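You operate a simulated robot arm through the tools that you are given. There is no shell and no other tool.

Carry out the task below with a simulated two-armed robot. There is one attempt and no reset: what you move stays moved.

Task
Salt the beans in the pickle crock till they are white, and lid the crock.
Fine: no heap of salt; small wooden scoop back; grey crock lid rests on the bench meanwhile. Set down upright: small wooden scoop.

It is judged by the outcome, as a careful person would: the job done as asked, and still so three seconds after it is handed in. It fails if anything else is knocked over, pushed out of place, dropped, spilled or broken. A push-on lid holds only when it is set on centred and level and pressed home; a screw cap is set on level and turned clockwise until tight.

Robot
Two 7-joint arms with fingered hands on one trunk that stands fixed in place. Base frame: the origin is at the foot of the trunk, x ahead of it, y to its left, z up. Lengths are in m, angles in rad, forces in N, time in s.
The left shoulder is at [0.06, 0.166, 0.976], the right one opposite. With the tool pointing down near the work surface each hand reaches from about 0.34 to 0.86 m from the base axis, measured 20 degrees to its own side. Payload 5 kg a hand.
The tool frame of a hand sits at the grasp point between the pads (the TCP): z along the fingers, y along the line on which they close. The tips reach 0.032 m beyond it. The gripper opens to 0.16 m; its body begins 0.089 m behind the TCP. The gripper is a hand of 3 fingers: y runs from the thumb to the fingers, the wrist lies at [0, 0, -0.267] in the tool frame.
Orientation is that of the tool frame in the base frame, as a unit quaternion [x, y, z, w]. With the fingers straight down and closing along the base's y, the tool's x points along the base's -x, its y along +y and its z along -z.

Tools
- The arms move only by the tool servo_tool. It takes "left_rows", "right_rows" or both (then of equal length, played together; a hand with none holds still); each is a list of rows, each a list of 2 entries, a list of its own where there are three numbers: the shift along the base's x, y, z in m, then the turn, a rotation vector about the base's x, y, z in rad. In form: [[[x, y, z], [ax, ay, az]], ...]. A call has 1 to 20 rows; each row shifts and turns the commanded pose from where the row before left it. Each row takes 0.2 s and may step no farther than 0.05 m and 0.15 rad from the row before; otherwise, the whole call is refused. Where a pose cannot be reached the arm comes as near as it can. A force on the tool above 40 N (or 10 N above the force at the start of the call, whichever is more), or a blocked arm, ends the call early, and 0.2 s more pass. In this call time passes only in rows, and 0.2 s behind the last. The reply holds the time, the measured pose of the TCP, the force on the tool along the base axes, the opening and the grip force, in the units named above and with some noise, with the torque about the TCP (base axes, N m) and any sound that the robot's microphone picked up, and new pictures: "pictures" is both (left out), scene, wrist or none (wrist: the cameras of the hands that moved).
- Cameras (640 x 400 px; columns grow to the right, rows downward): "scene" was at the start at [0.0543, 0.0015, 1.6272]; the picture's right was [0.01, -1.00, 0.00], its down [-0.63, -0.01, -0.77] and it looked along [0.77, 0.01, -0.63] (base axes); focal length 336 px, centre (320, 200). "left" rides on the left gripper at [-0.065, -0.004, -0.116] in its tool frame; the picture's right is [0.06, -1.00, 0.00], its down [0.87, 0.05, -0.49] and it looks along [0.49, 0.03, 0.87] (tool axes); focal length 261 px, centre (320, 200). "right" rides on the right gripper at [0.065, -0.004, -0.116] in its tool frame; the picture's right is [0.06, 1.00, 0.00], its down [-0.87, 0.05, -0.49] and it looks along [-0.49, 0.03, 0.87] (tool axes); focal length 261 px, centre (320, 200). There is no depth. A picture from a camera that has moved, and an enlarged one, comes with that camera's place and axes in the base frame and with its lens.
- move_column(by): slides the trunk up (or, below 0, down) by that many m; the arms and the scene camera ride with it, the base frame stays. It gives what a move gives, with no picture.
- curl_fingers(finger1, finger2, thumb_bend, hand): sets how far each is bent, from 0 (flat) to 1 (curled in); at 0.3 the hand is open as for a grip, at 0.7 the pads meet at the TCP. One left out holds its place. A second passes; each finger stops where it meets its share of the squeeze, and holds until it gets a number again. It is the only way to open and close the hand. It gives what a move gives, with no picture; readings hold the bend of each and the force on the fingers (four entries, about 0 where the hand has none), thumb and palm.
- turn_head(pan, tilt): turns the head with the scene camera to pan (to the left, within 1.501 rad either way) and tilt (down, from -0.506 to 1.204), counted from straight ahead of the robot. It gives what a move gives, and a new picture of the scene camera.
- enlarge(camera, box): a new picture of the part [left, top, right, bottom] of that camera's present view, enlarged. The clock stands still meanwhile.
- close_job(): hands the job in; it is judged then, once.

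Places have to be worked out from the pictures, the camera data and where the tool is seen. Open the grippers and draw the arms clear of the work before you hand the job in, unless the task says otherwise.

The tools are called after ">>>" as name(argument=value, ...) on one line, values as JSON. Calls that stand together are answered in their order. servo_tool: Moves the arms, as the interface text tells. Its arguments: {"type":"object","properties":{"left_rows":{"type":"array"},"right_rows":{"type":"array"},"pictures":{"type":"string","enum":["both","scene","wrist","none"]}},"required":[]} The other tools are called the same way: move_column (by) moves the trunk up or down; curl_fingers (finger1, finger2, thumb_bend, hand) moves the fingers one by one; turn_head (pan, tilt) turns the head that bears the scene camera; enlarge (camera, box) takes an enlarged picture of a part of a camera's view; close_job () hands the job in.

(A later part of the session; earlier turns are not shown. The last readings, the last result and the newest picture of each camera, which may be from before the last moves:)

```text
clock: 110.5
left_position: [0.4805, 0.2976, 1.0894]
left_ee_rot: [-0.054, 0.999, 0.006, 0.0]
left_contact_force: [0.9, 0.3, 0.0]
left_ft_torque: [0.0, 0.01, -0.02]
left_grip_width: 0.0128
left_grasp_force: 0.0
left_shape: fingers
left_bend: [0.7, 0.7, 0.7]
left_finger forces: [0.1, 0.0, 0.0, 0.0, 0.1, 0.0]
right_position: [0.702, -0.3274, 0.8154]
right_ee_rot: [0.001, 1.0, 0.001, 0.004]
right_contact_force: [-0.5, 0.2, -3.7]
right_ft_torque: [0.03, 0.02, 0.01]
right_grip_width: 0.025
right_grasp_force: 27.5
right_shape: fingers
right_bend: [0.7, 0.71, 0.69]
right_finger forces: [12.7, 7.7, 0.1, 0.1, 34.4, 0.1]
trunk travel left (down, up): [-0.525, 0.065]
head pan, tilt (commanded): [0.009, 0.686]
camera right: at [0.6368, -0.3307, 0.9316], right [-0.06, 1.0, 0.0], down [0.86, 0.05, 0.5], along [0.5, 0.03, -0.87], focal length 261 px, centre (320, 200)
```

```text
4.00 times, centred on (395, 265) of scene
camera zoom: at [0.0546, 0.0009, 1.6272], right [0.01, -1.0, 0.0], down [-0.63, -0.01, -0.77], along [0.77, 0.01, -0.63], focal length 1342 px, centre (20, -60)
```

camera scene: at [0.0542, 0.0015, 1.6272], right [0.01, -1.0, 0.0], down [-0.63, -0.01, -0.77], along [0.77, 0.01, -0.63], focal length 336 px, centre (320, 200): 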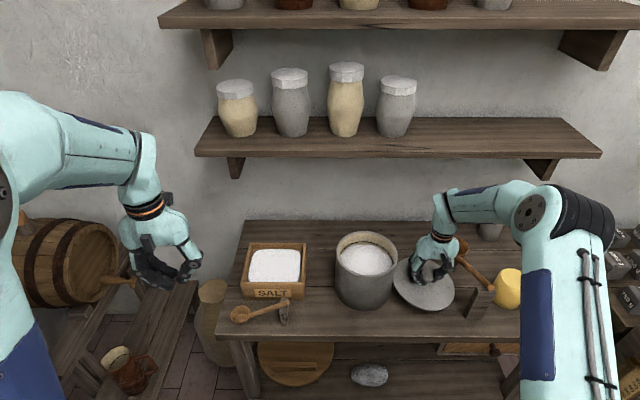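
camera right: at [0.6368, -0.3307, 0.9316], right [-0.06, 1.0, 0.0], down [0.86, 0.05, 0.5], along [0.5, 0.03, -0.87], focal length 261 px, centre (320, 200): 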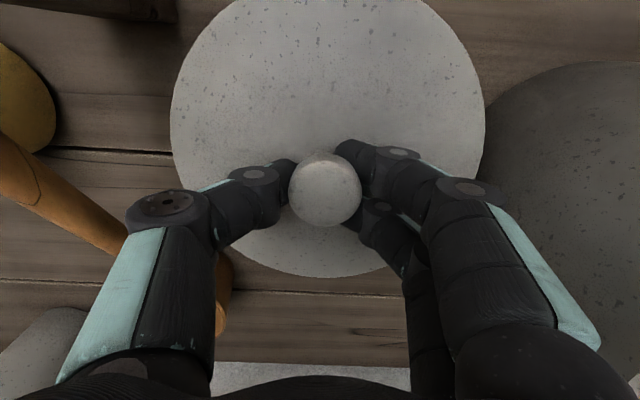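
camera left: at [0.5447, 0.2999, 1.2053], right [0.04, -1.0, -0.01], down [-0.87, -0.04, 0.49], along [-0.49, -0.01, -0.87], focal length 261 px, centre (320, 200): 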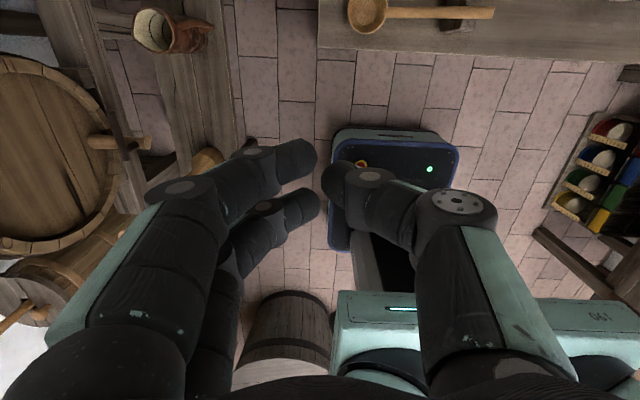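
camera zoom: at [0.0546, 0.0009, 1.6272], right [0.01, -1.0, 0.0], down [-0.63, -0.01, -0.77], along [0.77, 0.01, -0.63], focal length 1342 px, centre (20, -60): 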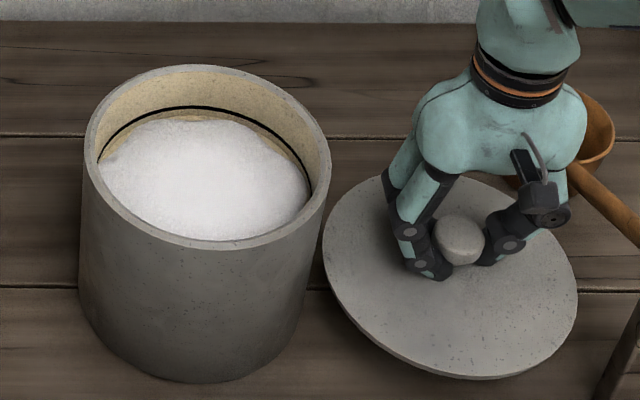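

Free again and level to within a degree or two. I check whether the crock shifted from that touch, using the same crop as before, and raise the lid.

>>> servo_tool(right_rows=[[[0, 0, 0.035], [0, 0, 0]], [[0, 0, 0.04], [0, 0, 0]], [[0, 0, 0.04], [0, 0, 0]], [[0, 0, 0.04], [0, 0, 0]], [[0, 0, 0.02], [0, 0, 0]]], pictures="wrist")

>>> enlarge(camera="scene", box=[325, 220, 410, 310])

>>> enlarge(camera="scene", box=[370, 180, 480, 290])

```text
clock: 111.7
left_position: [0.4819, 0.298, 1.0905]
left_ee_rot: [-0.052, 0.999, 0.004, 0.0]
left_contact_force: [-0.2, -1.2, -0.3]
left_ft_torque: [-0.02, 0.01, 0.02]
left_grip_width: 0.0128
left_grasp_force: 0.0
left_shape: fingers
left_bend: [0.7, 0.7, 0.7]
left_finger forces: [0.1, 0.0, 0.0, 0.0, 0.1, 0.1]
right_position: [0.7018, -0.3257, 0.99]
right_ee_rot: [0.0, 1.0, 0.0, 0.004]
right_contact_force: [-1.1, 0.2, -3.8]
right_ft_torque: [-0.02, -0.01, 0.0]
right_grip_width: 0.0252
right_grasp_force: 27.4
right_shape: fingers
right_bend: [0.71, 0.71, 0.69]
right_finger forces: [13.6, 7.7, 0.0, 0.1, 34.0, 0.0]
trunk travel left (down, up): [-0.525, 0.065]
head pan, tilt (commanded): [0.009, 0.686]
camera right: at [0.6368, -0.3303, 1.1054], right [-0.06, 1.0, 0.0], down [0.86, 0.06, 0.5], along [0.5, 0.03, -0.87], focal length 261 px, centre (320, 200)
```

right: 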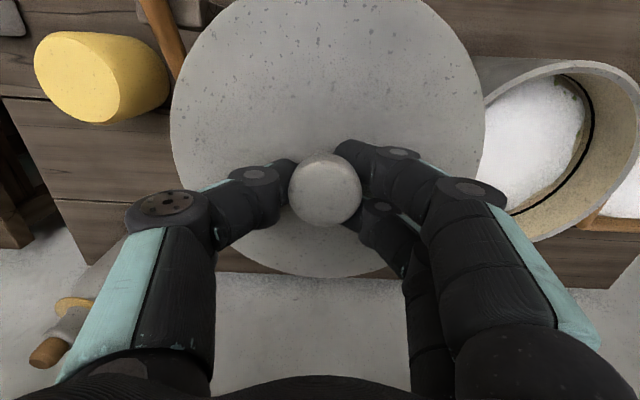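

```text
4.44 times, centred on (368, 265) of scene
camera zoom: at [0.0545, 0.0013, 1.6272], right [0.01, -1.0, 0.0], down [-0.63, -0.01, -0.77], along [0.77, 0.01, -0.63], focal length 1491 px, centre (109, -89)
```

zoom: 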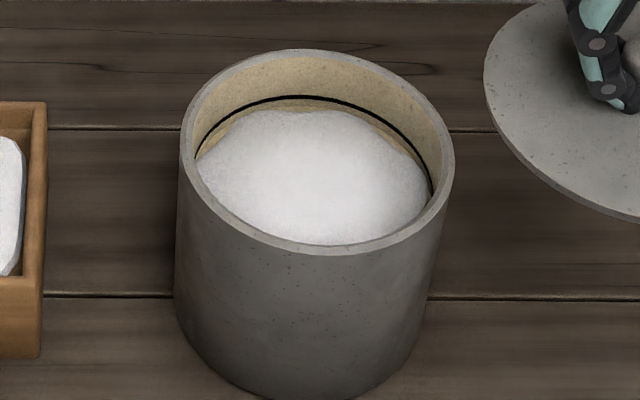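

```text
3.64 times, centred on (425, 235) of scene
camera zoom: at [0.0545, 0.0013, 1.6272], right [0.01, -1.0, 0.0], down [-0.63, -0.01, -0.77], along [0.77, 0.01, -0.63], focal length 1220 px, centre (-62, 73)
```

zoom: 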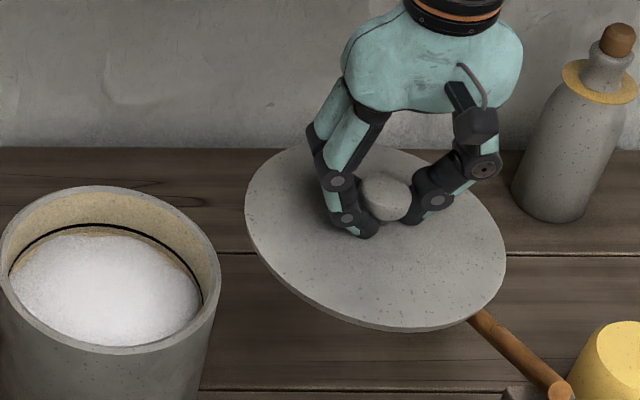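

The crock hasn't moved; its centre is about (0.723, -0.130) and the lid centre is within about 1.5 mm of the TCP. I carry the lid over the crock.

>>> servo_tool(right_rows=[[[0.004, 0.035, 0.0], [0, 0, 0]], [[0.004, 0.04, 0.0], [0, 0, 0]], [[0.005, 0.04, 0.0], [0, 0, 0]], [[0.005, 0.04, 0.0], [0, 0, 0]], [[0.0037, 0.0394, 0.0], [0, 0, 0]], [[0, 0, -0.02], [0, 0, 0]]], pictures="both")

>>> enlarge(camera="scene", box=[310, 190, 430, 310])

```text
clock: 113.1
left_position: [0.4818, 0.2963, 1.0904]
left_ee_rot: [-0.052, 0.999, 0.005, -0.001]
left_contact_force: [-0.3, -0.1, -0.3]
left_ft_torque: [0.04, 0.02, 0.02]
left_grip_width: 0.0128
left_grasp_force: 0.1
left_shape: fingers
left_bend: [0.7, 0.7, 0.7]
left_finger forces: [0.1, 0.1, 0.0, 0.0, 0.0, 0.0]
right_position: [0.7227, -0.1345, 0.9693]
right_ee_rot: [0.0, 1.0, -0.001, 0.004]
right_contact_force: [-0.2, 0.1, -3.6]
right_ft_torque: [0.03, -0.02, -0.03]
right_grip_width: 0.0249
right_grasp_force: 27.5
right_shape: fingers
right_bend: [0.71, 0.71, 0.69]
right_finger forces: [13.8, 7.8, 0.0, 0.0, 33.5, 0.0]
trunk travel left (down, up): [-0.525, 0.065]
head pan, tilt (commanded): [0.009, 0.686]
camera scene: at [0.0552, 0.0004, 1.6272], right [0.01, -1.0, 0.0], down [-0.63, -0.01, -0.77], along [0.77, 0.01, -0.63], focal length 336 px, centre (320, 200)
camera right: at [0.6583, -0.1388, 1.085], right [-0.06, 1.0, 0.0], down [0.87, 0.05, 0.5], along [0.5, 0.03, -0.87], focal length 261 px, centre (320, 200)
```

scene: 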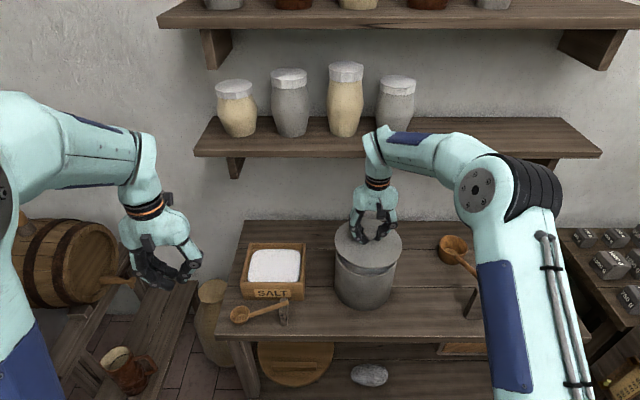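
right: 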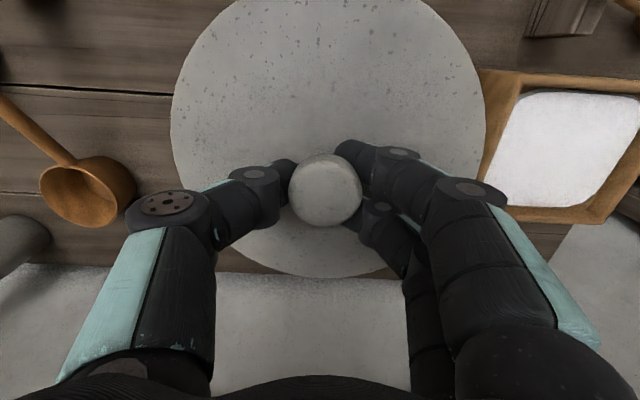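

```text
3.33 times, centred on (370, 250) of scene
camera zoom: at [0.0552, 0.0004, 1.6272], right [0.01, -1.0, 0.0], down [-0.63, -0.01, -0.77], along [0.77, 0.01, -0.63], focal length 1118 px, centre (153, 33)
```

zoom: 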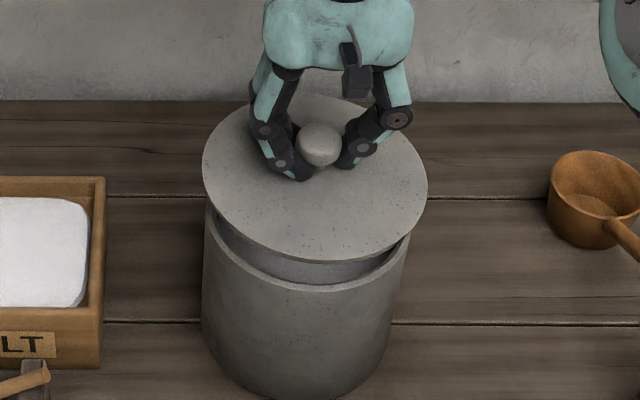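

The lid is above the crock, a few millimetres off in y. I zoom in to refine the alignment before lowering.

>>> servo_tool(right_rows=[[[0, 0.003, -0.012], [0, 0, 0]]], pictures="none")

>>> enlarge(camera="scene", box=[326, 215, 410, 290])

>>> enlarge(camera="scene", box=[326, 240, 368, 285])

>>> enlarge(camera="scene", box=[368, 240, 410, 285])

```text
clock: 113.5
left_position: [0.482, 0.298, 1.0902]
left_ee_rot: [-0.053, 0.999, 0.005, -0.001]
left_contact_force: [-0.4, -0.6, 0.3]
left_ft_torque: [0.03, 0.01, -0.01]
left_grip_width: 0.0126
left_grasp_force: 0.0
left_shape: fingers
left_bend: [0.7, 0.7, 0.7]
left_finger forces: [0.1, 0.1, 0.0, 0.1, 0.0, 0.0]
right_position: [0.7249, -0.1298, 0.9585]
right_ee_rot: [0.0, 1.0, -0.001, 0.004]
right_contact_force: [0.1, 0.3, -4.0]
right_ft_torque: [-0.02, 0.01, -0.01]
right_grip_width: 0.0251
right_grasp_force: 28.0
right_shape: fingers
right_bend: [0.71, 0.71, 0.69]
right_finger forces: [13.9, 7.9, 0.0, 0.0, 33.6, 0.1]
trunk travel left (down, up): [-0.525, 0.065]
head pan, tilt (commanded): [0.009, 0.686]
```

```text
5.33 times, centred on (368, 252) of scene
camera zoom: at [0.0552, 0.0012, 1.6272], right [0.01, -1.0, 0.0], down [-0.63, -0.01, -0.77], along [0.77, 0.01, -0.63], focal length 1789 px, centre (64, -80)
```

zoom: 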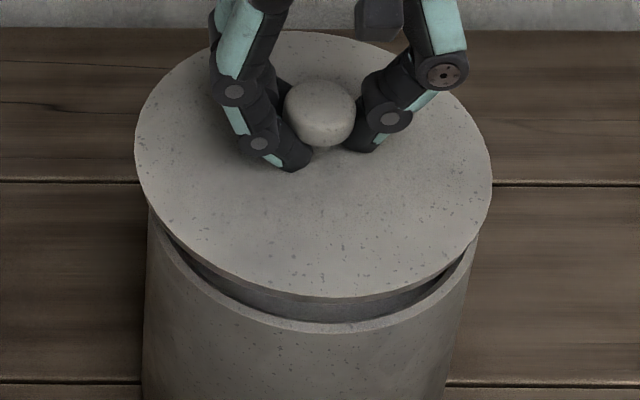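

```text
8.89 times, centred on (347, 262) of scene
camera zoom: at [0.0552, 0.0012, 1.6272], right [0.01, -1.0, 0.0], down [-0.63, -0.01, -0.77], along [0.77, 0.01, -0.63], focal length 2982 px, centre (80, -356)
```

zoom: 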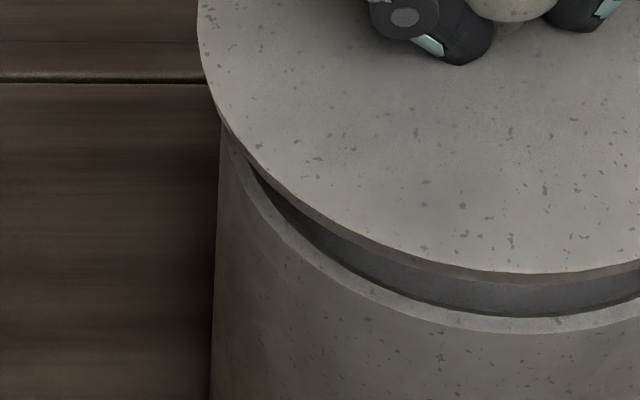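

```text
8.89 times, centred on (389, 262) of scene
camera zoom: at [0.0552, 0.0012, 1.6272], right [0.01, -1.0, 0.0], down [-0.63, -0.01, -0.77], along [0.77, 0.01, -0.63], focal length 2982 px, centre (-293, -356)
```

zoom: 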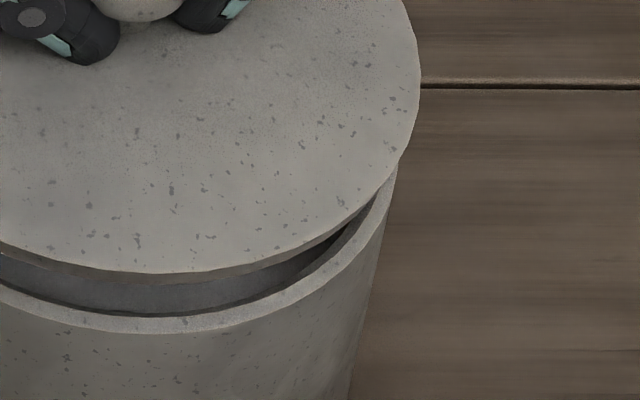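

The lid is about 2 mm too far in +x and +y. I correct that and lower it close to the rim.

>>> servo_tool(right_rows=[[[-0.002, -0.002, -0.008], [0, 0, 0]], [[0, 0, -0.008], [0, 0, 0]]], pictures="none")

>>> enlarge(camera="scene", box=[326, 215, 410, 290])

>>> enlarge(camera="right", box=[0, 0, 640, 400])

```text
clock: 114.1
left_position: [0.481, 0.2982, 1.0909]
left_ee_rot: [-0.053, 0.999, 0.005, 0.0]
left_contact_force: [-0.2, 0.3, -0.2]
left_ft_torque: [0.0, 0.01, 0.0]
left_grip_width: 0.0126
left_grasp_force: 0.0
left_shape: fingers
left_bend: [0.7, 0.7, 0.7]
left_finger forces: [0.0, 0.0, 0.0, 0.0, 0.0, 0.1]
right_position: [0.7218, -0.1314, 0.9424]
right_ee_rot: [0.0, 1.0, 0.0, 0.005]
right_contact_force: [0.0, 1.1, -4.2]
right_ft_torque: [0.01, -0.02, 0.03]
right_grip_width: 0.0252
right_grasp_force: 28.0
right_shape: fingers
right_bend: [0.71, 0.71, 0.69]
right_finger forces: [14.1, 7.8, 0.0, 0.0, 33.7, 0.1]
trunk travel left (down, up): [-0.525, 0.065]
head pan, tilt (commanded): [0.009, 0.686]
```

```text
5.33 times, centred on (368, 252) of scene
camera zoom: at [0.0547, 0.0015, 1.6272], right [0.01, -1.0, 0.0], down [-0.63, -0.01, -0.77], along [0.77, 0.01, -0.63], focal length 1789 px, centre (64, -80)
```

zoom: 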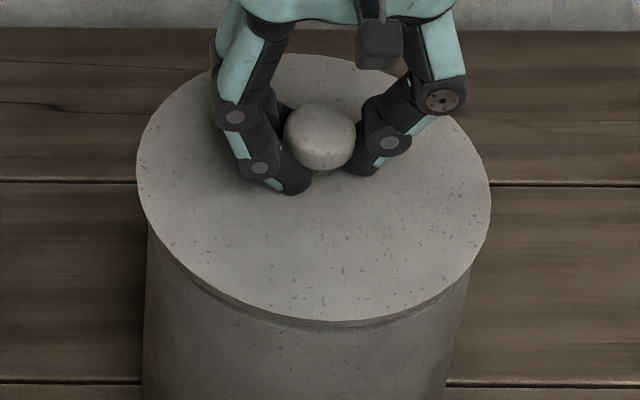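

```text
1.00 times, centred on (320, 200) of right (not enlarged: the box is as wide or as high as the picture)
camera zoom: at [0.6567, -0.1355, 1.0576], right [-0.06, 1.0, 0.0], down [0.87, 0.05, 0.5], along [0.5, 0.03, -0.87], focal length 261 px, centre (320, 200)
```

zoom: 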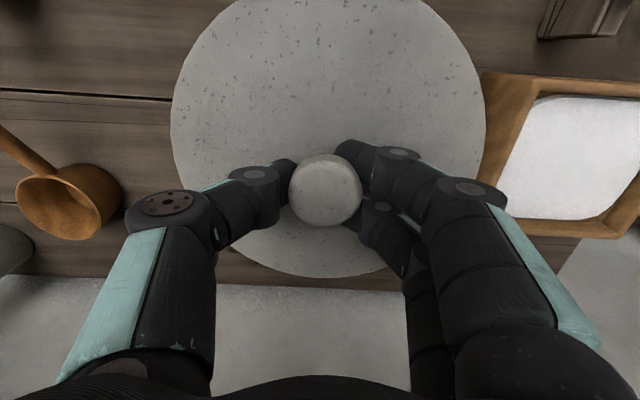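

About 8 mm above the rim and nearly centred; I make a final 1.5 mm correction and lower in 3 mm steps to contact.

>>> servo_tool(right_rows=[[[0.0015, -0.0015, -0.003], [0, 0, 0]], [[0, 0, -0.003], [0, 0, 0]]], pictures="none")

>>> servo_tool(right_rows=[[[0, 0, -0.002], [0, 0, 0]]], pictures="none")

```text
clock: 114.7
left_position: [0.4803, 0.2967, 1.0899]
left_ee_rot: [-0.054, 0.999, 0.006, 0.0]
left_contact_force: [0.3, 0.7, 0.3]
left_ft_torque: [0.02, 0.01, -0.01]
left_grip_width: 0.0126
left_grasp_force: 0.0
left_shape: fingers
left_bend: [0.7, 0.7, 0.7]
left_finger forces: [0.0, 0.0, 0.1, 0.0, 0.1, 0.0]
right_position: [0.723, -0.1328, 0.935]
right_ee_rot: [-0.002, 1.0, 0.0, 0.005]
right_contact_force: [-0.3, 0.2, -3.4]
right_ft_torque: [0.03, 0.0, -0.02]
right_grip_width: 0.0238
right_grasp_force: 28.0
right_shape: fingers
right_bend: [0.71, 0.71, 0.69]
right_finger forces: [15.0, 7.6, 0.0, 0.0, 33.6, 0.0]
trunk travel left (down, up): [-0.525, 0.065]
head pan, tilt (commanded): [0.009, 0.686]
```

```text
clock: 115.1
left_position: [0.48, 0.2981, 1.0902]
left_ee_rot: [-0.053, 0.999, 0.005, 0.0]
left_contact_force: [-0.1, -0.3, -0.1]
left_ft_torque: [0.02, 0.0, 0.01]
left_grip_width: 0.0125
left_grasp_force: 0.1
left_shape: fingers
left_bend: [0.7, 0.7, 0.7]
left_finger forces: [0.0, 0.0, 0.1, 0.1, 0.0, 0.0]
right_position: [0.7231, -0.1326, 0.9338]
right_ee_rot: [0.001, 1.0, 0.0, 0.005]
right_contact_force: [-0.1, -0.5, 2.0]
right_ft_torque: [-0.01, -0.09, -0.01]
right_grip_width: 0.0235
right_grasp_force: 30.7
right_shape: fingers
right_bend: [0.71, 0.71, 0.69]
right_finger forces: [16.9, 7.3, 0.1, 0.0, 37.0, 0.1]
trunk travel left (down, up): [-0.525, 0.065]
head pan, tilt (commanded): [0.009, 0.686]
```

Contact at TCP z 0.934, the same height as originally seated. I check alignment before pressing.

>>> enlarge(camera="scene", box=[326, 215, 410, 290])

>>> enlarge(camera="scene", box=[368, 240, 410, 285])

>>> enlarge(camera="scene", box=[326, 240, 368, 285])

```text
5.33 times, centred on (368, 252) of scene
camera zoom: at [0.0541, 0.0014, 1.6273], right [0.01, -1.0, 0.0], down [-0.63, -0.01, -0.77], along [0.77, 0.01, -0.63], focal length 1789 px, centre (64, -80)
```

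zoom: 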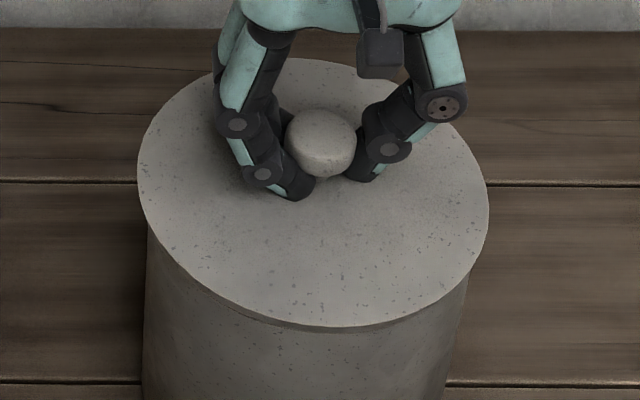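

```text
8.89 times, centred on (389, 262) of scene
camera zoom: at [0.0541, 0.0014, 1.6273], right [0.01, -1.0, 0.0], down [-0.63, -0.01, -0.77], along [0.77, 0.01, -0.63], focal length 2982 px, centre (-293, -356)
```

zoom: 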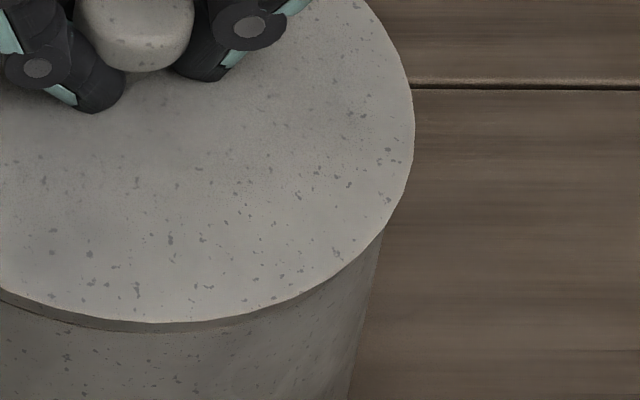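

```text
8.89 times, centred on (347, 262) of scene
camera zoom: at [0.0541, 0.0014, 1.6273], right [0.01, -1.0, 0.0], down [-0.63, -0.01, -0.77], along [0.77, 0.01, -0.63], focal length 2982 px, centre (80, -356)
```

zoom: 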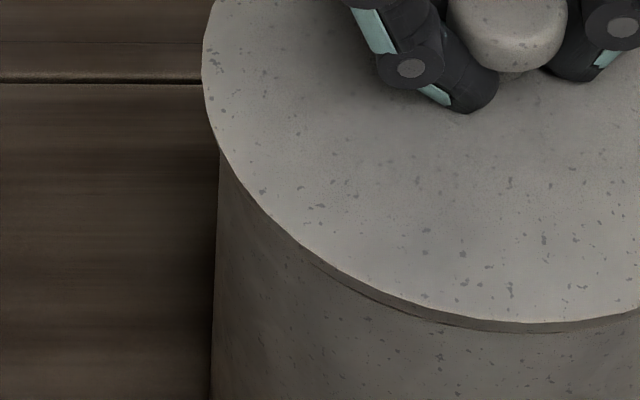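

Seated height reached and edges look even; by my measure the lid may be about 2 mm too far in +x. I lift a hair, correct, and press it down gently.

>>> servo_tool(right_rows=[[[0, 0, 0.004], [0, 0, 0]], [[-0.002, 0, 0.0], [0, 0, 0]], [[0, 0, -0.003], [0, 0, 0]], [[0, 0, -0.002], [0, 0, 0]]], pictures="none")

>>> servo_tool(right_rows=[[[0, 0, -0.002], [0, 0, 0]], [[0, 0, -0.002], [0, 0, 0]]], pictures="none")

>>> enlarge(camera="scene", box=[326, 215, 410, 290])

```text
clock: 116.1
left_position: [0.4817, 0.2978, 1.0909]
left_ee_rot: [-0.053, 0.999, 0.005, 0.0]
left_contact_force: [0.7, 0.3, -0.2]
left_ft_torque: [0.01, 0.03, 0.01]
left_grip_width: 0.0125
left_grasp_force: 0.1
left_shape: fingers
left_bend: [0.7, 0.7, 0.7]
left_finger forces: [0.0, 0.1, 0.0, 0.1, 0.0, 0.1]
right_position: [0.7219, -0.1333, 0.9339]
right_ee_rot: [0.0, 1.0, 0.0, 0.005]
right_contact_force: [-0.3, 0.8, -0.7]
right_ft_torque: [-0.22, 0.12, -0.01]
right_grip_width: 0.0235
right_grasp_force: 31.9
right_shape: fingers
right_bend: [0.71, 0.71, 0.69]
right_finger forces: [17.0, 10.0, 0.0, 0.0, 35.5, 0.0]
trunk travel left (down, up): [-0.525, 0.065]
head pan, tilt (commanded): [0.009, 0.686]
```

```text
clock: 116.7
left_position: [0.481, 0.2979, 1.0907]
left_ee_rot: [-0.054, 0.999, 0.004, 0.0]
left_contact_force: [-0.2, -0.5, -0.1]
left_ft_torque: [-0.03, 0.02, -0.02]
left_grip_width: 0.0127
left_grasp_force: 0.0
left_shape: fingers
left_bend: [0.7, 0.7, 0.7]
left_finger forces: [0.1, 0.0, 0.0, 0.0, 0.0, 0.0]
right_position: [0.7212, -0.1329, 0.9308]
right_ee_rot: [-0.001, 1.0, 0.0, 0.005]
right_contact_force: [0.5, 0.1, 8.6]
right_ft_torque: [-0.94, 0.21, 0.06]
right_grip_width: 0.0231
right_grasp_force: 45.0
right_shape: fingers
right_bend: [0.71, 0.71, 0.72]
right_finger forces: [26.8, 12.3, 0.0, 0.0, 51.6, 0.0]
trunk travel left (down, up): [-0.525, 0.065]
head pan, tilt (commanded): [0.009, 0.686]
```

```text
5.33 times, centred on (368, 252) of scene
camera zoom: at [0.0538, 0.0017, 1.6274], right [0.01, -1.0, 0.0], down [-0.63, -0.01, -0.77], along [0.77, 0.01, -0.63], focal length 1789 px, centre (64, -80)
```

zoom: 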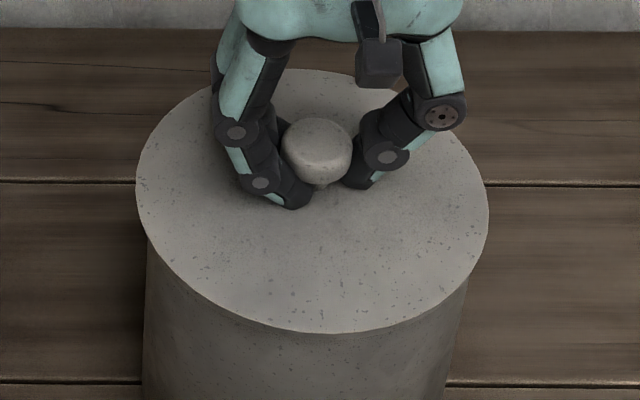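

The lid has dropped fully into its original seated position (edges match the first picture to a pixel). I press it home a little more firmly.

>>> servo_tool(right_rows=[[[0, 0, -0.002], [0, 0, 0]], [[0, 0, -0.002], [0, 0, 0]]], pictures="none")

>>> enlarge(camera="scene", box=[320, 215, 420, 315])

```text
clock: 117.3
left_position: [0.4787, 0.2988, 1.0916]
left_ee_rot: [-0.053, 0.999, 0.004, 0.001]
left_contact_force: [0.5, 0.5, 0.5]
left_ft_torque: [0.0, 0.03, -0.01]
left_grip_width: 0.0125
left_grasp_force: 0.0
left_shape: fingers
left_bend: [0.7, 0.7, 0.7]
left_finger forces: [0.1, 0.0, 0.0, 0.1, 0.0, 0.0]
right_position: [0.722, -0.1304, 0.9292]
right_ee_rot: [0.0, 1.0, 0.001, 0.007]
right_contact_force: [-1.1, -1.9, 33.4]
right_ft_torque: [-1.08, 0.64, 0.06]
right_grip_width: 0.0232
right_grasp_force: 54.8
right_shape: fingers
right_bend: [0.71, 0.71, 0.73]
right_finger forces: [32.1, 13.2, 0.0, 0.1, 63.5, 0.1]
trunk travel left (down, up): [-0.525, 0.065]
head pan, tilt (commanded): [0.009, 0.686]
```

```text
4.00 times, centred on (370, 265) of scene
camera zoom: at [0.0514, 0.0019, 1.6278], right [0.01, -1.0, 0.0], down [-0.63, -0.01, -0.78], along [0.77, 0.01, -0.63], focal length 1342 px, centre (120, -60)
```

zoom: 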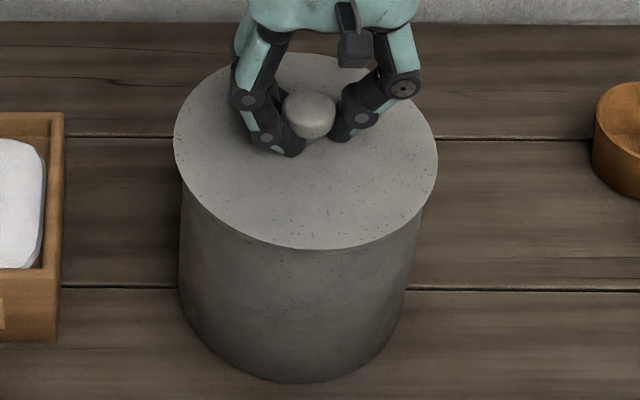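

Pressed home with about 33 N. I ease the pressure and release the knob in small steps, rising as the fingers open so they don't push the lid.

>>> servo_tool(right_rows=[[[0, 0, 0.0025], [0, 0, 0]]], pictures="none")

>>> curl_fingers(hand="right", finger1=0.65, finger2=0.65, thumb_bend=0.65)

```text
clock: 117.7
left_position: [0.4792, 0.299, 1.0908]
left_ee_rot: [-0.053, 0.999, 0.005, 0.001]
left_contact_force: [0.3, -0.3, -0.2]
left_ft_torque: [0.01, 0.0, 0.02]
left_grip_width: 0.0127
left_grasp_force: 0.1
left_shape: fingers
left_bend: [0.7, 0.7, 0.7]
left_finger forces: [0.0, 0.0, 0.0, 0.0, 0.1, 0.1]
right_position: [0.722, -0.1321, 0.9306]
right_ee_rot: [-0.001, 1.0, 0.0, 0.007]
right_contact_force: [3.2, -0.4, 30.1]
right_ft_torque: [-0.91, 0.38, 0.0]
right_grip_width: 0.0233
right_grasp_force: 52.5
right_shape: fingers
right_bend: [0.71, 0.71, 0.73]
right_finger forces: [31.4, 13.8, 0.0, 0.1, 60.2, 0.1]
trunk travel left (down, up): [-0.525, 0.065]
head pan, tilt (commanded): [0.009, 0.686]
```

```text
clock: 118.7
left_position: [0.4767, 0.2979, 1.0909]
left_ee_rot: [-0.053, 0.999, 0.004, 0.002]
left_contact_force: [-0.6, 0.1, 0.1]
left_ft_torque: [-0.05, -0.02, 0.01]
left_grip_width: 0.0127
left_grasp_force: 0.0
left_shape: fingers
left_bend: [0.7, 0.7, 0.7]
left_finger forces: [0.1, 0.0, 0.0, 0.0, 0.1, 0.0]
right_position: [0.7217, -0.1328, 0.9325]
right_ee_rot: [-0.001, 1.0, 0.0, 0.008]
right_contact_force: [4.8, -2.3, 41.5]
right_ft_torque: [-0.5, 0.31, 0.05]
right_grip_width: 0.0241
right_grasp_force: 56.0
right_shape: fingers
right_bend: [0.69, 0.68, 0.68]
right_finger forces: [34.3, 16.9, 0.0, 0.0, 61.4, 0.1]
trunk travel left (down, up): [-0.525, 0.065]
head pan, tilt (commanded): [0.009, 0.686]
```

The fingertips are still pressing the lid (41 N). I raise 4 mm and open a bit more.

>>> servo_tool(right_rows=[[[0, 0, 0.003], [0, 0, 0]]], pictures="none")

>>> curl_fingers(hand="right", finger1=0.62, finger2=0.62, thumb_bend=0.62)

>>> enlarge(camera="right", box=[140, 0, 520, 300])

```text
clock: 119.1
left_position: [0.4797, 0.2981, 1.0904]
left_ee_rot: [-0.053, 0.999, 0.004, 0.001]
left_contact_force: [-0.6, -0.5, 1.1]
left_ft_torque: [0.02, 0.0, -0.03]
left_grip_width: 0.0129
left_grasp_force: 0.1
left_shape: fingers
left_bend: [0.7, 0.7, 0.7]
left_finger forces: [0.0, 0.0, 0.0, 0.0, 0.0, 0.0]
right_position: [0.7211, -0.1328, 0.9311]
right_ee_rot: [-0.001, 1.0, 0.0, 0.006]
right_contact_force: [6.7, -0.4, 26.6]
right_ft_torque: [-0.3, 0.06, 0.03]
right_grip_width: 0.0242
right_grasp_force: 49.8
right_shape: fingers
right_bend: [0.69, 0.68, 0.67]
right_finger forces: [32.1, 15.1, 0.0, 0.0, 51.3, 0.0]
trunk travel left (down, up): [-0.525, 0.065]
head pan, tilt (commanded): [0.009, 0.686]
```

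```text
clock: 120.1
left_position: [0.4787, 0.2984, 1.0902]
left_ee_rot: [-0.054, 0.999, 0.005, 0.0]
left_contact_force: [0.6, 0.8, 0.0]
left_ft_torque: [0.02, 0.0, -0.01]
left_grip_width: 0.0126
left_grasp_force: 0.1
left_shape: fingers
left_bend: [0.7, 0.7, 0.7]
left_finger forces: [0.0, 0.1, 0.1, 0.1, 0.0, 0.1]
right_position: [0.7214, -0.1331, 0.9324]
right_ee_rot: [-0.001, 1.0, 0.0, 0.005]
right_contact_force: [6.5, 0.2, 29.0]
right_ft_torque: [-0.24, 0.09, 0.02]
right_grip_width: 0.026
right_grasp_force: 36.6
right_shape: fingers
right_bend: [0.67, 0.66, 0.65]
right_finger forces: [25.9, 12.3, 0.0, 0.0, 35.1, 0.0]
trunk travel left (down, up): [-0.525, 0.065]
head pan, tilt (commanded): [0.009, 0.686]
```

```text
1.33 times, centred on (330, 150) of right
camera zoom: at [0.6556, -0.1373, 1.0485], right [-0.06, 1.0, 0.0], down [0.86, 0.05, 0.5], along [0.5, 0.03, -0.87], focal length 348 px, centre (307, 267)
```

zoom: 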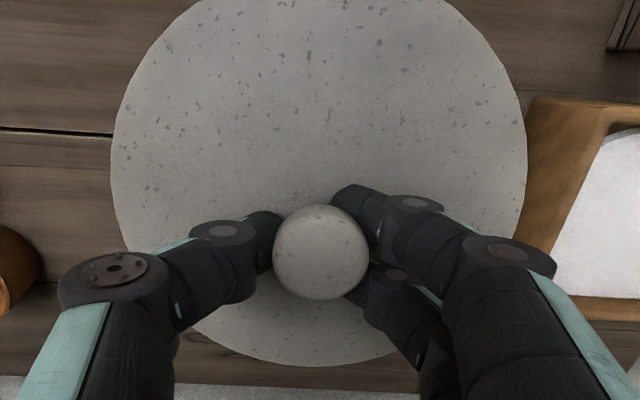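

Still about 29 N downward from the tips. I raise another 4 mm and open further.

>>> servo_tool(right_rows=[[[0, 0, 0.003], [0, 0, 0]], [[0, 0, 0.002], [0, 0, 0]]], pictures="none")

>>> curl_fingers(hand="right", finger1=0.6, finger2=0.6, thumb_bend=0.6)

>>> enlarge(camera="right", box=[140, 0, 520, 300])

```text
clock: 120.7
left_position: [0.4789, 0.2994, 1.0892]
left_ee_rot: [-0.053, 0.999, 0.005, 0.001]
left_contact_force: [0.2, -0.6, 0.7]
left_ft_torque: [-0.02, -0.02, -0.03]
left_grip_width: 0.0126
left_grasp_force: 0.0
left_shape: fingers
left_bend: [0.7, 0.7, 0.7]
left_finger forces: [0.1, 0.0, 0.0, 0.0, 0.0, 0.0]
right_position: [0.7205, -0.1331, 0.9345]
right_ee_rot: [0.0, 1.0, 0.0, 0.002]
right_contact_force: [0.4, -0.6, 9.2]
right_ft_torque: [-0.06, 0.04, 0.03]
right_grip_width: 0.0312
right_grasp_force: 7.8
right_shape: fingers
right_bend: [0.64, 0.64, 0.64]
right_finger forces: [6.1, 3.0, 0.0, 0.0, 6.5, 0.1]
trunk travel left (down, up): [-0.525, 0.065]
head pan, tilt (commanded): [0.009, 0.686]
```

```text
clock: 121.7
left_position: [0.4803, 0.2984, 1.0898]
left_ee_rot: [-0.054, 0.999, 0.005, 0.001]
left_contact_force: [0.5, 0.3, -0.2]
left_ft_torque: [0.03, 0.0, 0.0]
left_grip_width: 0.0128
left_grasp_force: 0.0
left_shape: fingers
left_bend: [0.7, 0.7, 0.7]
left_finger forces: [0.1, 0.0, 0.0, 0.1, 0.0, 0.1]
right_position: [0.7209, -0.1324, 0.9365]
right_ee_rot: [-0.002, 1.0, 0.0, 0.004]
right_contact_force: [-0.5, 0.4, 5.3]
right_ft_torque: [-0.06, 0.05, -0.01]
right_grip_width: 0.0437
right_grasp_force: 2.8
right_shape: fingers
right_bend: [0.61, 0.6, 0.61]
right_finger forces: [1.4, 0.3, 0.1, 0.1, 3.5, 0.0]
trunk travel left (down, up): [-0.525, 0.065]
head pan, tilt (commanded): [0.009, 0.686]
```

```text
1.33 times, centred on (330, 150) of right
camera zoom: at [0.656, -0.1372, 1.0518], right [-0.06, 1.0, 0.0], down [0.86, 0.05, 0.5], along [0.5, 0.03, -0.87], focal length 348 px, centre (307, 267)
```

zoom: 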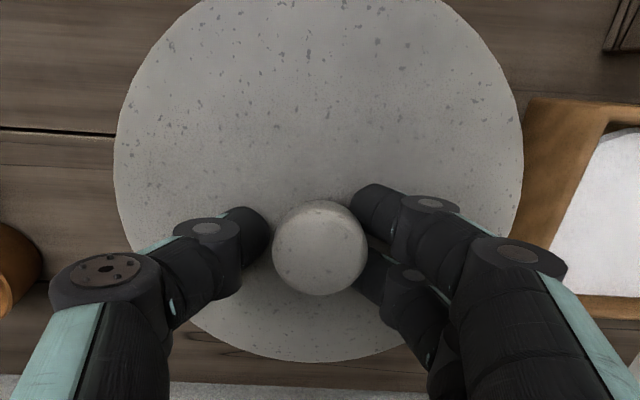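

The knob is free. I raise slowly, open further, and lift the hand clear.

>>> servo_tool(right_rows=[[[0, 0, 0.004], [0, 0, 0]], [[0, 0, 0.004], [0, 0, 0]]], pictures="none")

>>> curl_fingers(hand="right", finger1=0.54, finger2=0.54, thumb_bend=0.54)

>>> servo_tool(right_rows=[[[0, 0, 0.01], [0, 0, 0]], [[0, 0, 0.02], [0, 0, 0]], [[0, 0, 0.04], [0, 0, 0]], [[0, 0, 0.045], [0, 0, 0]], [[0, -0.02, 0.045], [0, 0, 0]]], pictures="both")

>>> enlarge(camera="scene", box=[320, 215, 420, 315])

>>> enlarge(camera="right", box=[220, 10, 420, 200])

```text
clock: 122.3
left_position: [0.4819, 0.2985, 1.0904]
left_ee_rot: [-0.053, 0.999, 0.006, -0.001]
left_contact_force: [0.3, -0.8, -0.4]
left_ft_torque: [0.01, -0.01, 0.02]
left_grip_width: 0.0127
left_grasp_force: 0.0
left_shape: fingers
left_bend: [0.7, 0.7, 0.7]
left_finger forces: [0.0, 0.1, 0.0, 0.0, 0.0, 0.1]
right_position: [0.7214, -0.1326, 0.9451]
right_ee_rot: [-0.001, 1.0, 0.0, 0.005]
right_contact_force: [-1.2, 1.1, -0.9]
right_ft_torque: [-0.03, -0.01, 0.01]
right_grip_width: 0.0477
right_grasp_force: 0.2
right_shape: fingers
right_bend: [0.6, 0.6, 0.6]
right_finger forces: [0.6, 0.0, 0.0, 0.0, 0.0, 0.0]
trunk travel left (down, up): [-0.525, 0.065]
head pan, tilt (commanded): [0.009, 0.686]
```

```text
clock: 123.3
left_position: [0.4802, 0.2986, 1.0911]
left_ee_rot: [-0.053, 0.999, 0.006, -0.001]
left_contact_force: [0.5, -0.1, 0.9]
left_ft_torque: [-0.01, 0.01, -0.04]
left_grip_width: 0.0126
left_grasp_force: 0.1
left_shape: fingers
left_bend: [0.7, 0.7, 0.7]
left_finger forces: [0.0, 0.0, 0.0, 0.0, 0.0, 0.0]
right_position: [0.7215, -0.1328, 0.9449]
right_ee_rot: [0.0, 1.0, 0.0, 0.005]
right_contact_force: [-0.3, 1.1, 0.0]
right_ft_torque: [0.0, -0.03, 0.0]
right_grip_width: 0.0704
right_grasp_force: 0.1
right_shape: fingers
right_bend: [0.54, 0.54, 0.54]
right_finger forces: [0.1, 0.0, 0.1, 0.0, 0.0, 0.0]
trunk travel left (down, up): [-0.525, 0.065]
head pan, tilt (commanded): [0.009, 0.686]
```

```text
clock: 124.5
left_position: [0.4799, 0.2978, 1.09]
left_ee_rot: [-0.054, 0.999, 0.005, 0.0]
left_contact_force: [0.6, -0.3, 0.7]
left_ft_torque: [0.01, -0.01, 0.0]
left_grip_width: 0.0129
left_grasp_force: 0.0
left_shape: fingers
left_bend: [0.7, 0.7, 0.7]
left_finger forces: [0.0, 0.0, 0.1, 0.0, 0.0, 0.0]
right_position: [0.72, -0.1512, 1.106]
right_ee_rot: [0.0, 1.0, 0.001, 0.005]
right_contact_force: [-0.5, -1.0, -0.1]
right_ft_torque: [0.0, -0.03, 0.02]
right_grip_width: 0.0703
right_grasp_force: 0.0
right_shape: fingers
right_bend: [0.54, 0.54, 0.54]
right_finger forces: [0.0, 0.0, 0.0, 0.0, 0.0, 0.1]
trunk travel left (down, up): [-0.525, 0.065]
head pan, tilt (commanded): [0.009, 0.686]
camera scene: at [0.0536, 0.0007, 1.6272], right [0.01, -1.0, 0.0], down [-0.63, -0.01, -0.77], along [0.77, 0.01, -0.63], focal length 336 px, centre (320, 200)
camera right: at [0.655, -0.1562, 1.2221], right [-0.06, 1.0, 0.0], down [0.86, 0.05, 0.5], along [0.5, 0.03, -0.87], focal length 261 px, centre (320, 200)
```

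scene: 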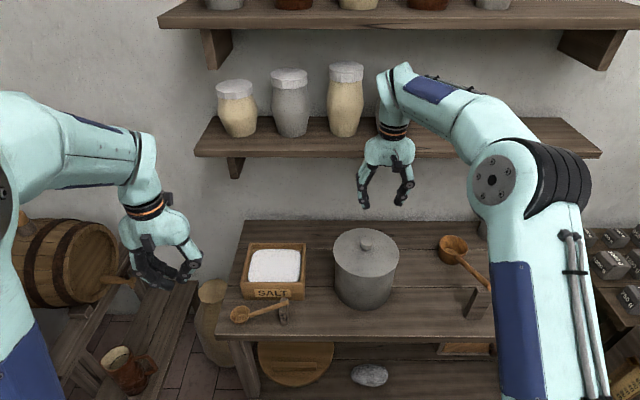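
right: 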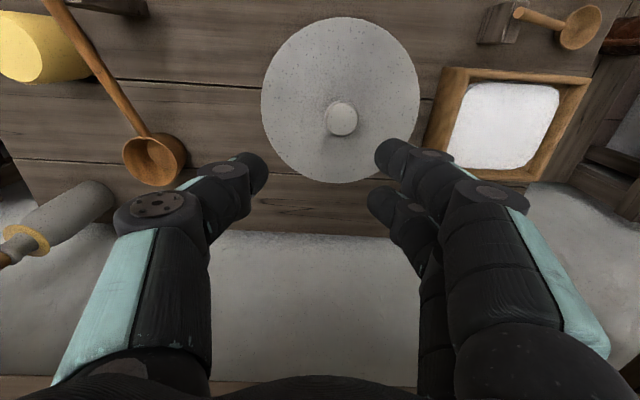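

```text
4.00 times, centred on (370, 265) of scene
camera zoom: at [0.0536, 0.0007, 1.6272], right [0.01, -1.0, 0.0], down [-0.63, -0.01, -0.77], along [0.77, 0.01, -0.63], focal length 1342 px, centre (120, -60)
```

zoom: 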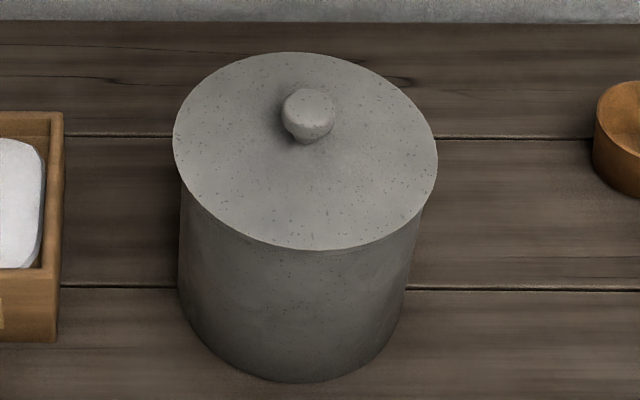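

```text
2.11 times, centred on (320, 105) of right
camera zoom: at [0.655, -0.1562, 1.2221], right [-0.06, 1.0, 0.0], down [0.86, 0.05, 0.5], along [0.5, 0.03, -0.87], focal length 549 px, centre (320, 400)
```

zoom: 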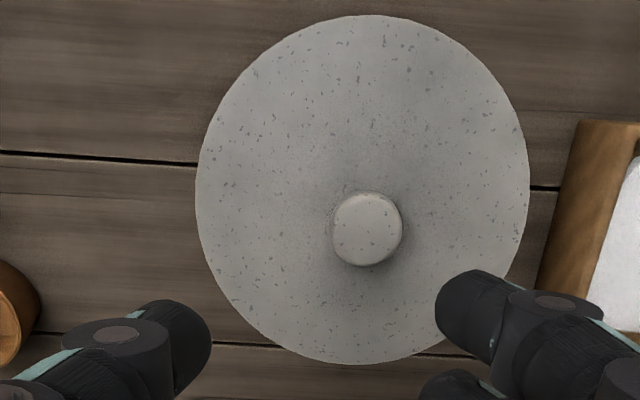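

The lid sits exactly as it did originally (edges and knob match to about a pixel), pressed home. I now open both hands and draw the arms back clear.

>>> servo_tool(right_rows=[[[0, -0.01, 0.04], [0, 0, 0]], [[-0.03, -0.01, 0.035], [0, 0, 0]], [[-0.04, -0.01, 0.03], [0, 0, 0]], [[-0.045, -0.01, 0.02], [0, 0, 0]], [[-0.045, -0.015, 0.01], [0, 0, 0]], [[-0.045, -0.015, 0.01], [0, 0, 0]], [[-0.035, -0.01, 0.01], [0, 0, 0]]], left_rows=[[[0, 0, 0.03], [0, 0, 0]], [[0, 0, 0.03], [0, 0, 0]], [[0, 0, 0.03], [0, 0, 0]], [[0, 0, 0.03], [0, 0, 0]], [[0, 0, 0.03], [0, 0, 0]], [[0, 0, 0.01], [0, 0, 0]], [[0, 0, 0], [0, 0, 0]]], pictures="none")

>>> curl_fingers(hand="right", finger1=0.3, finger2=0.3, thumb_bend=0.3)

>>> curl_fingers(hand="left", finger1=0.3, finger2=0.3, thumb_bend=0.3)

>>> turn_head(pan=0.009, tilt=0.72)

>>> enlarge(camera="scene", box=[200, 190, 600, 360])

```text
refused: row 3 steps farther than a row can; nothing moved
```

```text
clock: 125.5
left_position: [0.481, 0.2983, 1.0904]
left_ee_rot: [-0.053, 0.999, 0.005, 0.0]
left_contact_force: [0.7, -0.1, 0.4]
left_ft_torque: [0.0, 0.01, 0.01]
left_grip_width: 0.0129
left_grasp_force: 0.1
left_shape: fingers
left_bend: [0.7, 0.7, 0.7]
left_finger forces: [0.0, 0.0, 0.0, 0.0, 0.1, 0.0]
right_position: [0.7202, -0.1502, 1.1059]
right_ee_rot: [0.0, 1.0, 0.0, 0.005]
right_contact_force: [0.9, 0.4, 0.6]
right_ft_torque: [0.02, -0.03, 0.0]
right_grip_width: 0.1677
right_grasp_force: 0.0
right_shape: fingers
right_bend: [0.3, 0.3, 0.3]
right_finger forces: [0.1, 0.0, 0.0, 0.0, 0.0, 0.0]
trunk travel left (down, up): [-0.525, 0.065]
head pan, tilt (commanded): [0.009, 0.686]
```

```text
clock: 126.5
left_position: [0.4809, 0.2982, 1.0895]
left_ee_rot: [-0.053, 0.999, 0.005, -0.001]
left_contact_force: [-1.1, 0.1, -0.6]
left_ft_torque: [-0.01, 0.03, -0.02]
left_grip_width: 0.1676
left_grasp_force: 0.0
left_shape: fingers
left_bend: [0.3, 0.3, 0.3]
left_finger forces: [0.0, 0.0, 0.1, 0.0, 0.1, 0.0]
right_position: [0.7205, -0.1512, 1.1058]
right_ee_rot: [-0.001, 1.0, 0.001, 0.004]
right_contact_force: [0.5, 0.4, -0.1]
right_ft_torque: [-0.01, -0.04, -0.01]
right_grip_width: 0.168
right_grasp_force: 0.1
right_shape: fingers
right_bend: [0.3, 0.3, 0.3]
right_finger forces: [0.0, 0.0, 0.0, 0.0, 0.0, 0.0]
trunk travel left (down, up): [-0.525, 0.065]
head pan, tilt (commanded): [0.009, 0.686]
```

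```text
clock: 127.1
left_position: [0.4813, 0.2985, 1.0897]
left_ee_rot: [-0.053, 0.999, 0.006, -0.001]
left_contact_force: [-0.1, -0.6, 0.5]
left_ft_torque: [-0.01, -0.03, -0.02]
left_grip_width: 0.1676
left_grasp_force: 0.1
left_shape: fingers
left_bend: [0.3, 0.3, 0.3]
left_finger forces: [0.1, 0.1, 0.1, 0.0, 0.1, 0.0]
right_position: [0.7204, -0.151, 1.1049]
right_ee_rot: [0.001, 1.0, 0.0, 0.004]
right_contact_force: [-0.4, -0.8, -0.6]
right_ft_torque: [-0.02, 0.0, 0.01]
right_grip_width: 0.1676
right_grasp_force: 0.1
right_shape: fingers
right_bend: [0.3, 0.3, 0.3]
right_finger forces: [0.0, 0.0, 0.0, 0.1, 0.1, 0.0]
trunk travel left (down, up): [-0.525, 0.065]
head pan, tilt (commanded): [0.009, 0.721]
camera scene: at [0.053, 0.0013, 1.6243], right [0.01, -1.0, 0.0], down [-0.66, -0.01, -0.75], along [0.75, 0.01, -0.66], focal length 336 px, centre (320, 200)
```

scene: 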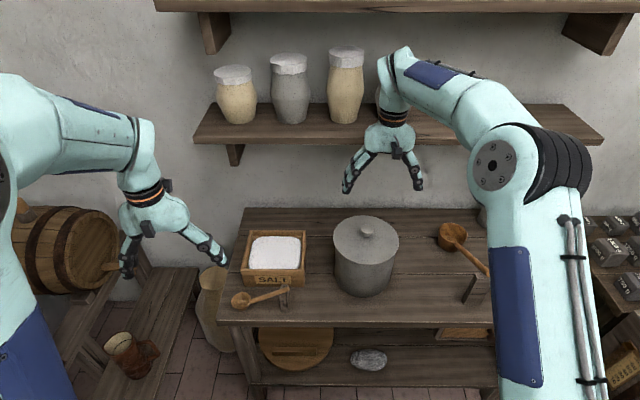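

```text
1.60 times, centred on (400, 275) of scene
camera zoom: at [0.053, 0.0013, 1.6243], right [0.01, -1.0, 0.0], down [-0.66, -0.01, -0.75], along [0.75, 0.01, -0.66], focal length 537 px, centre (192, 80)
```

zoom: 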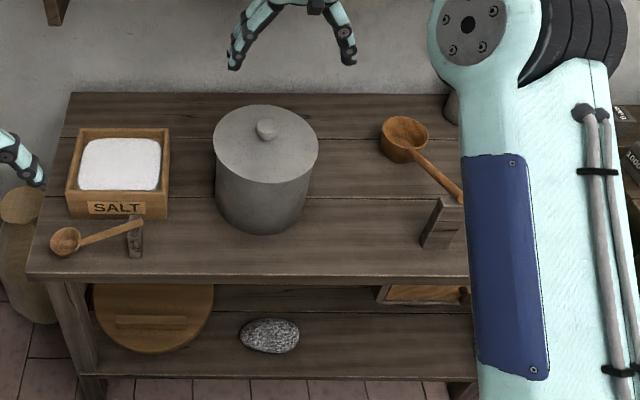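

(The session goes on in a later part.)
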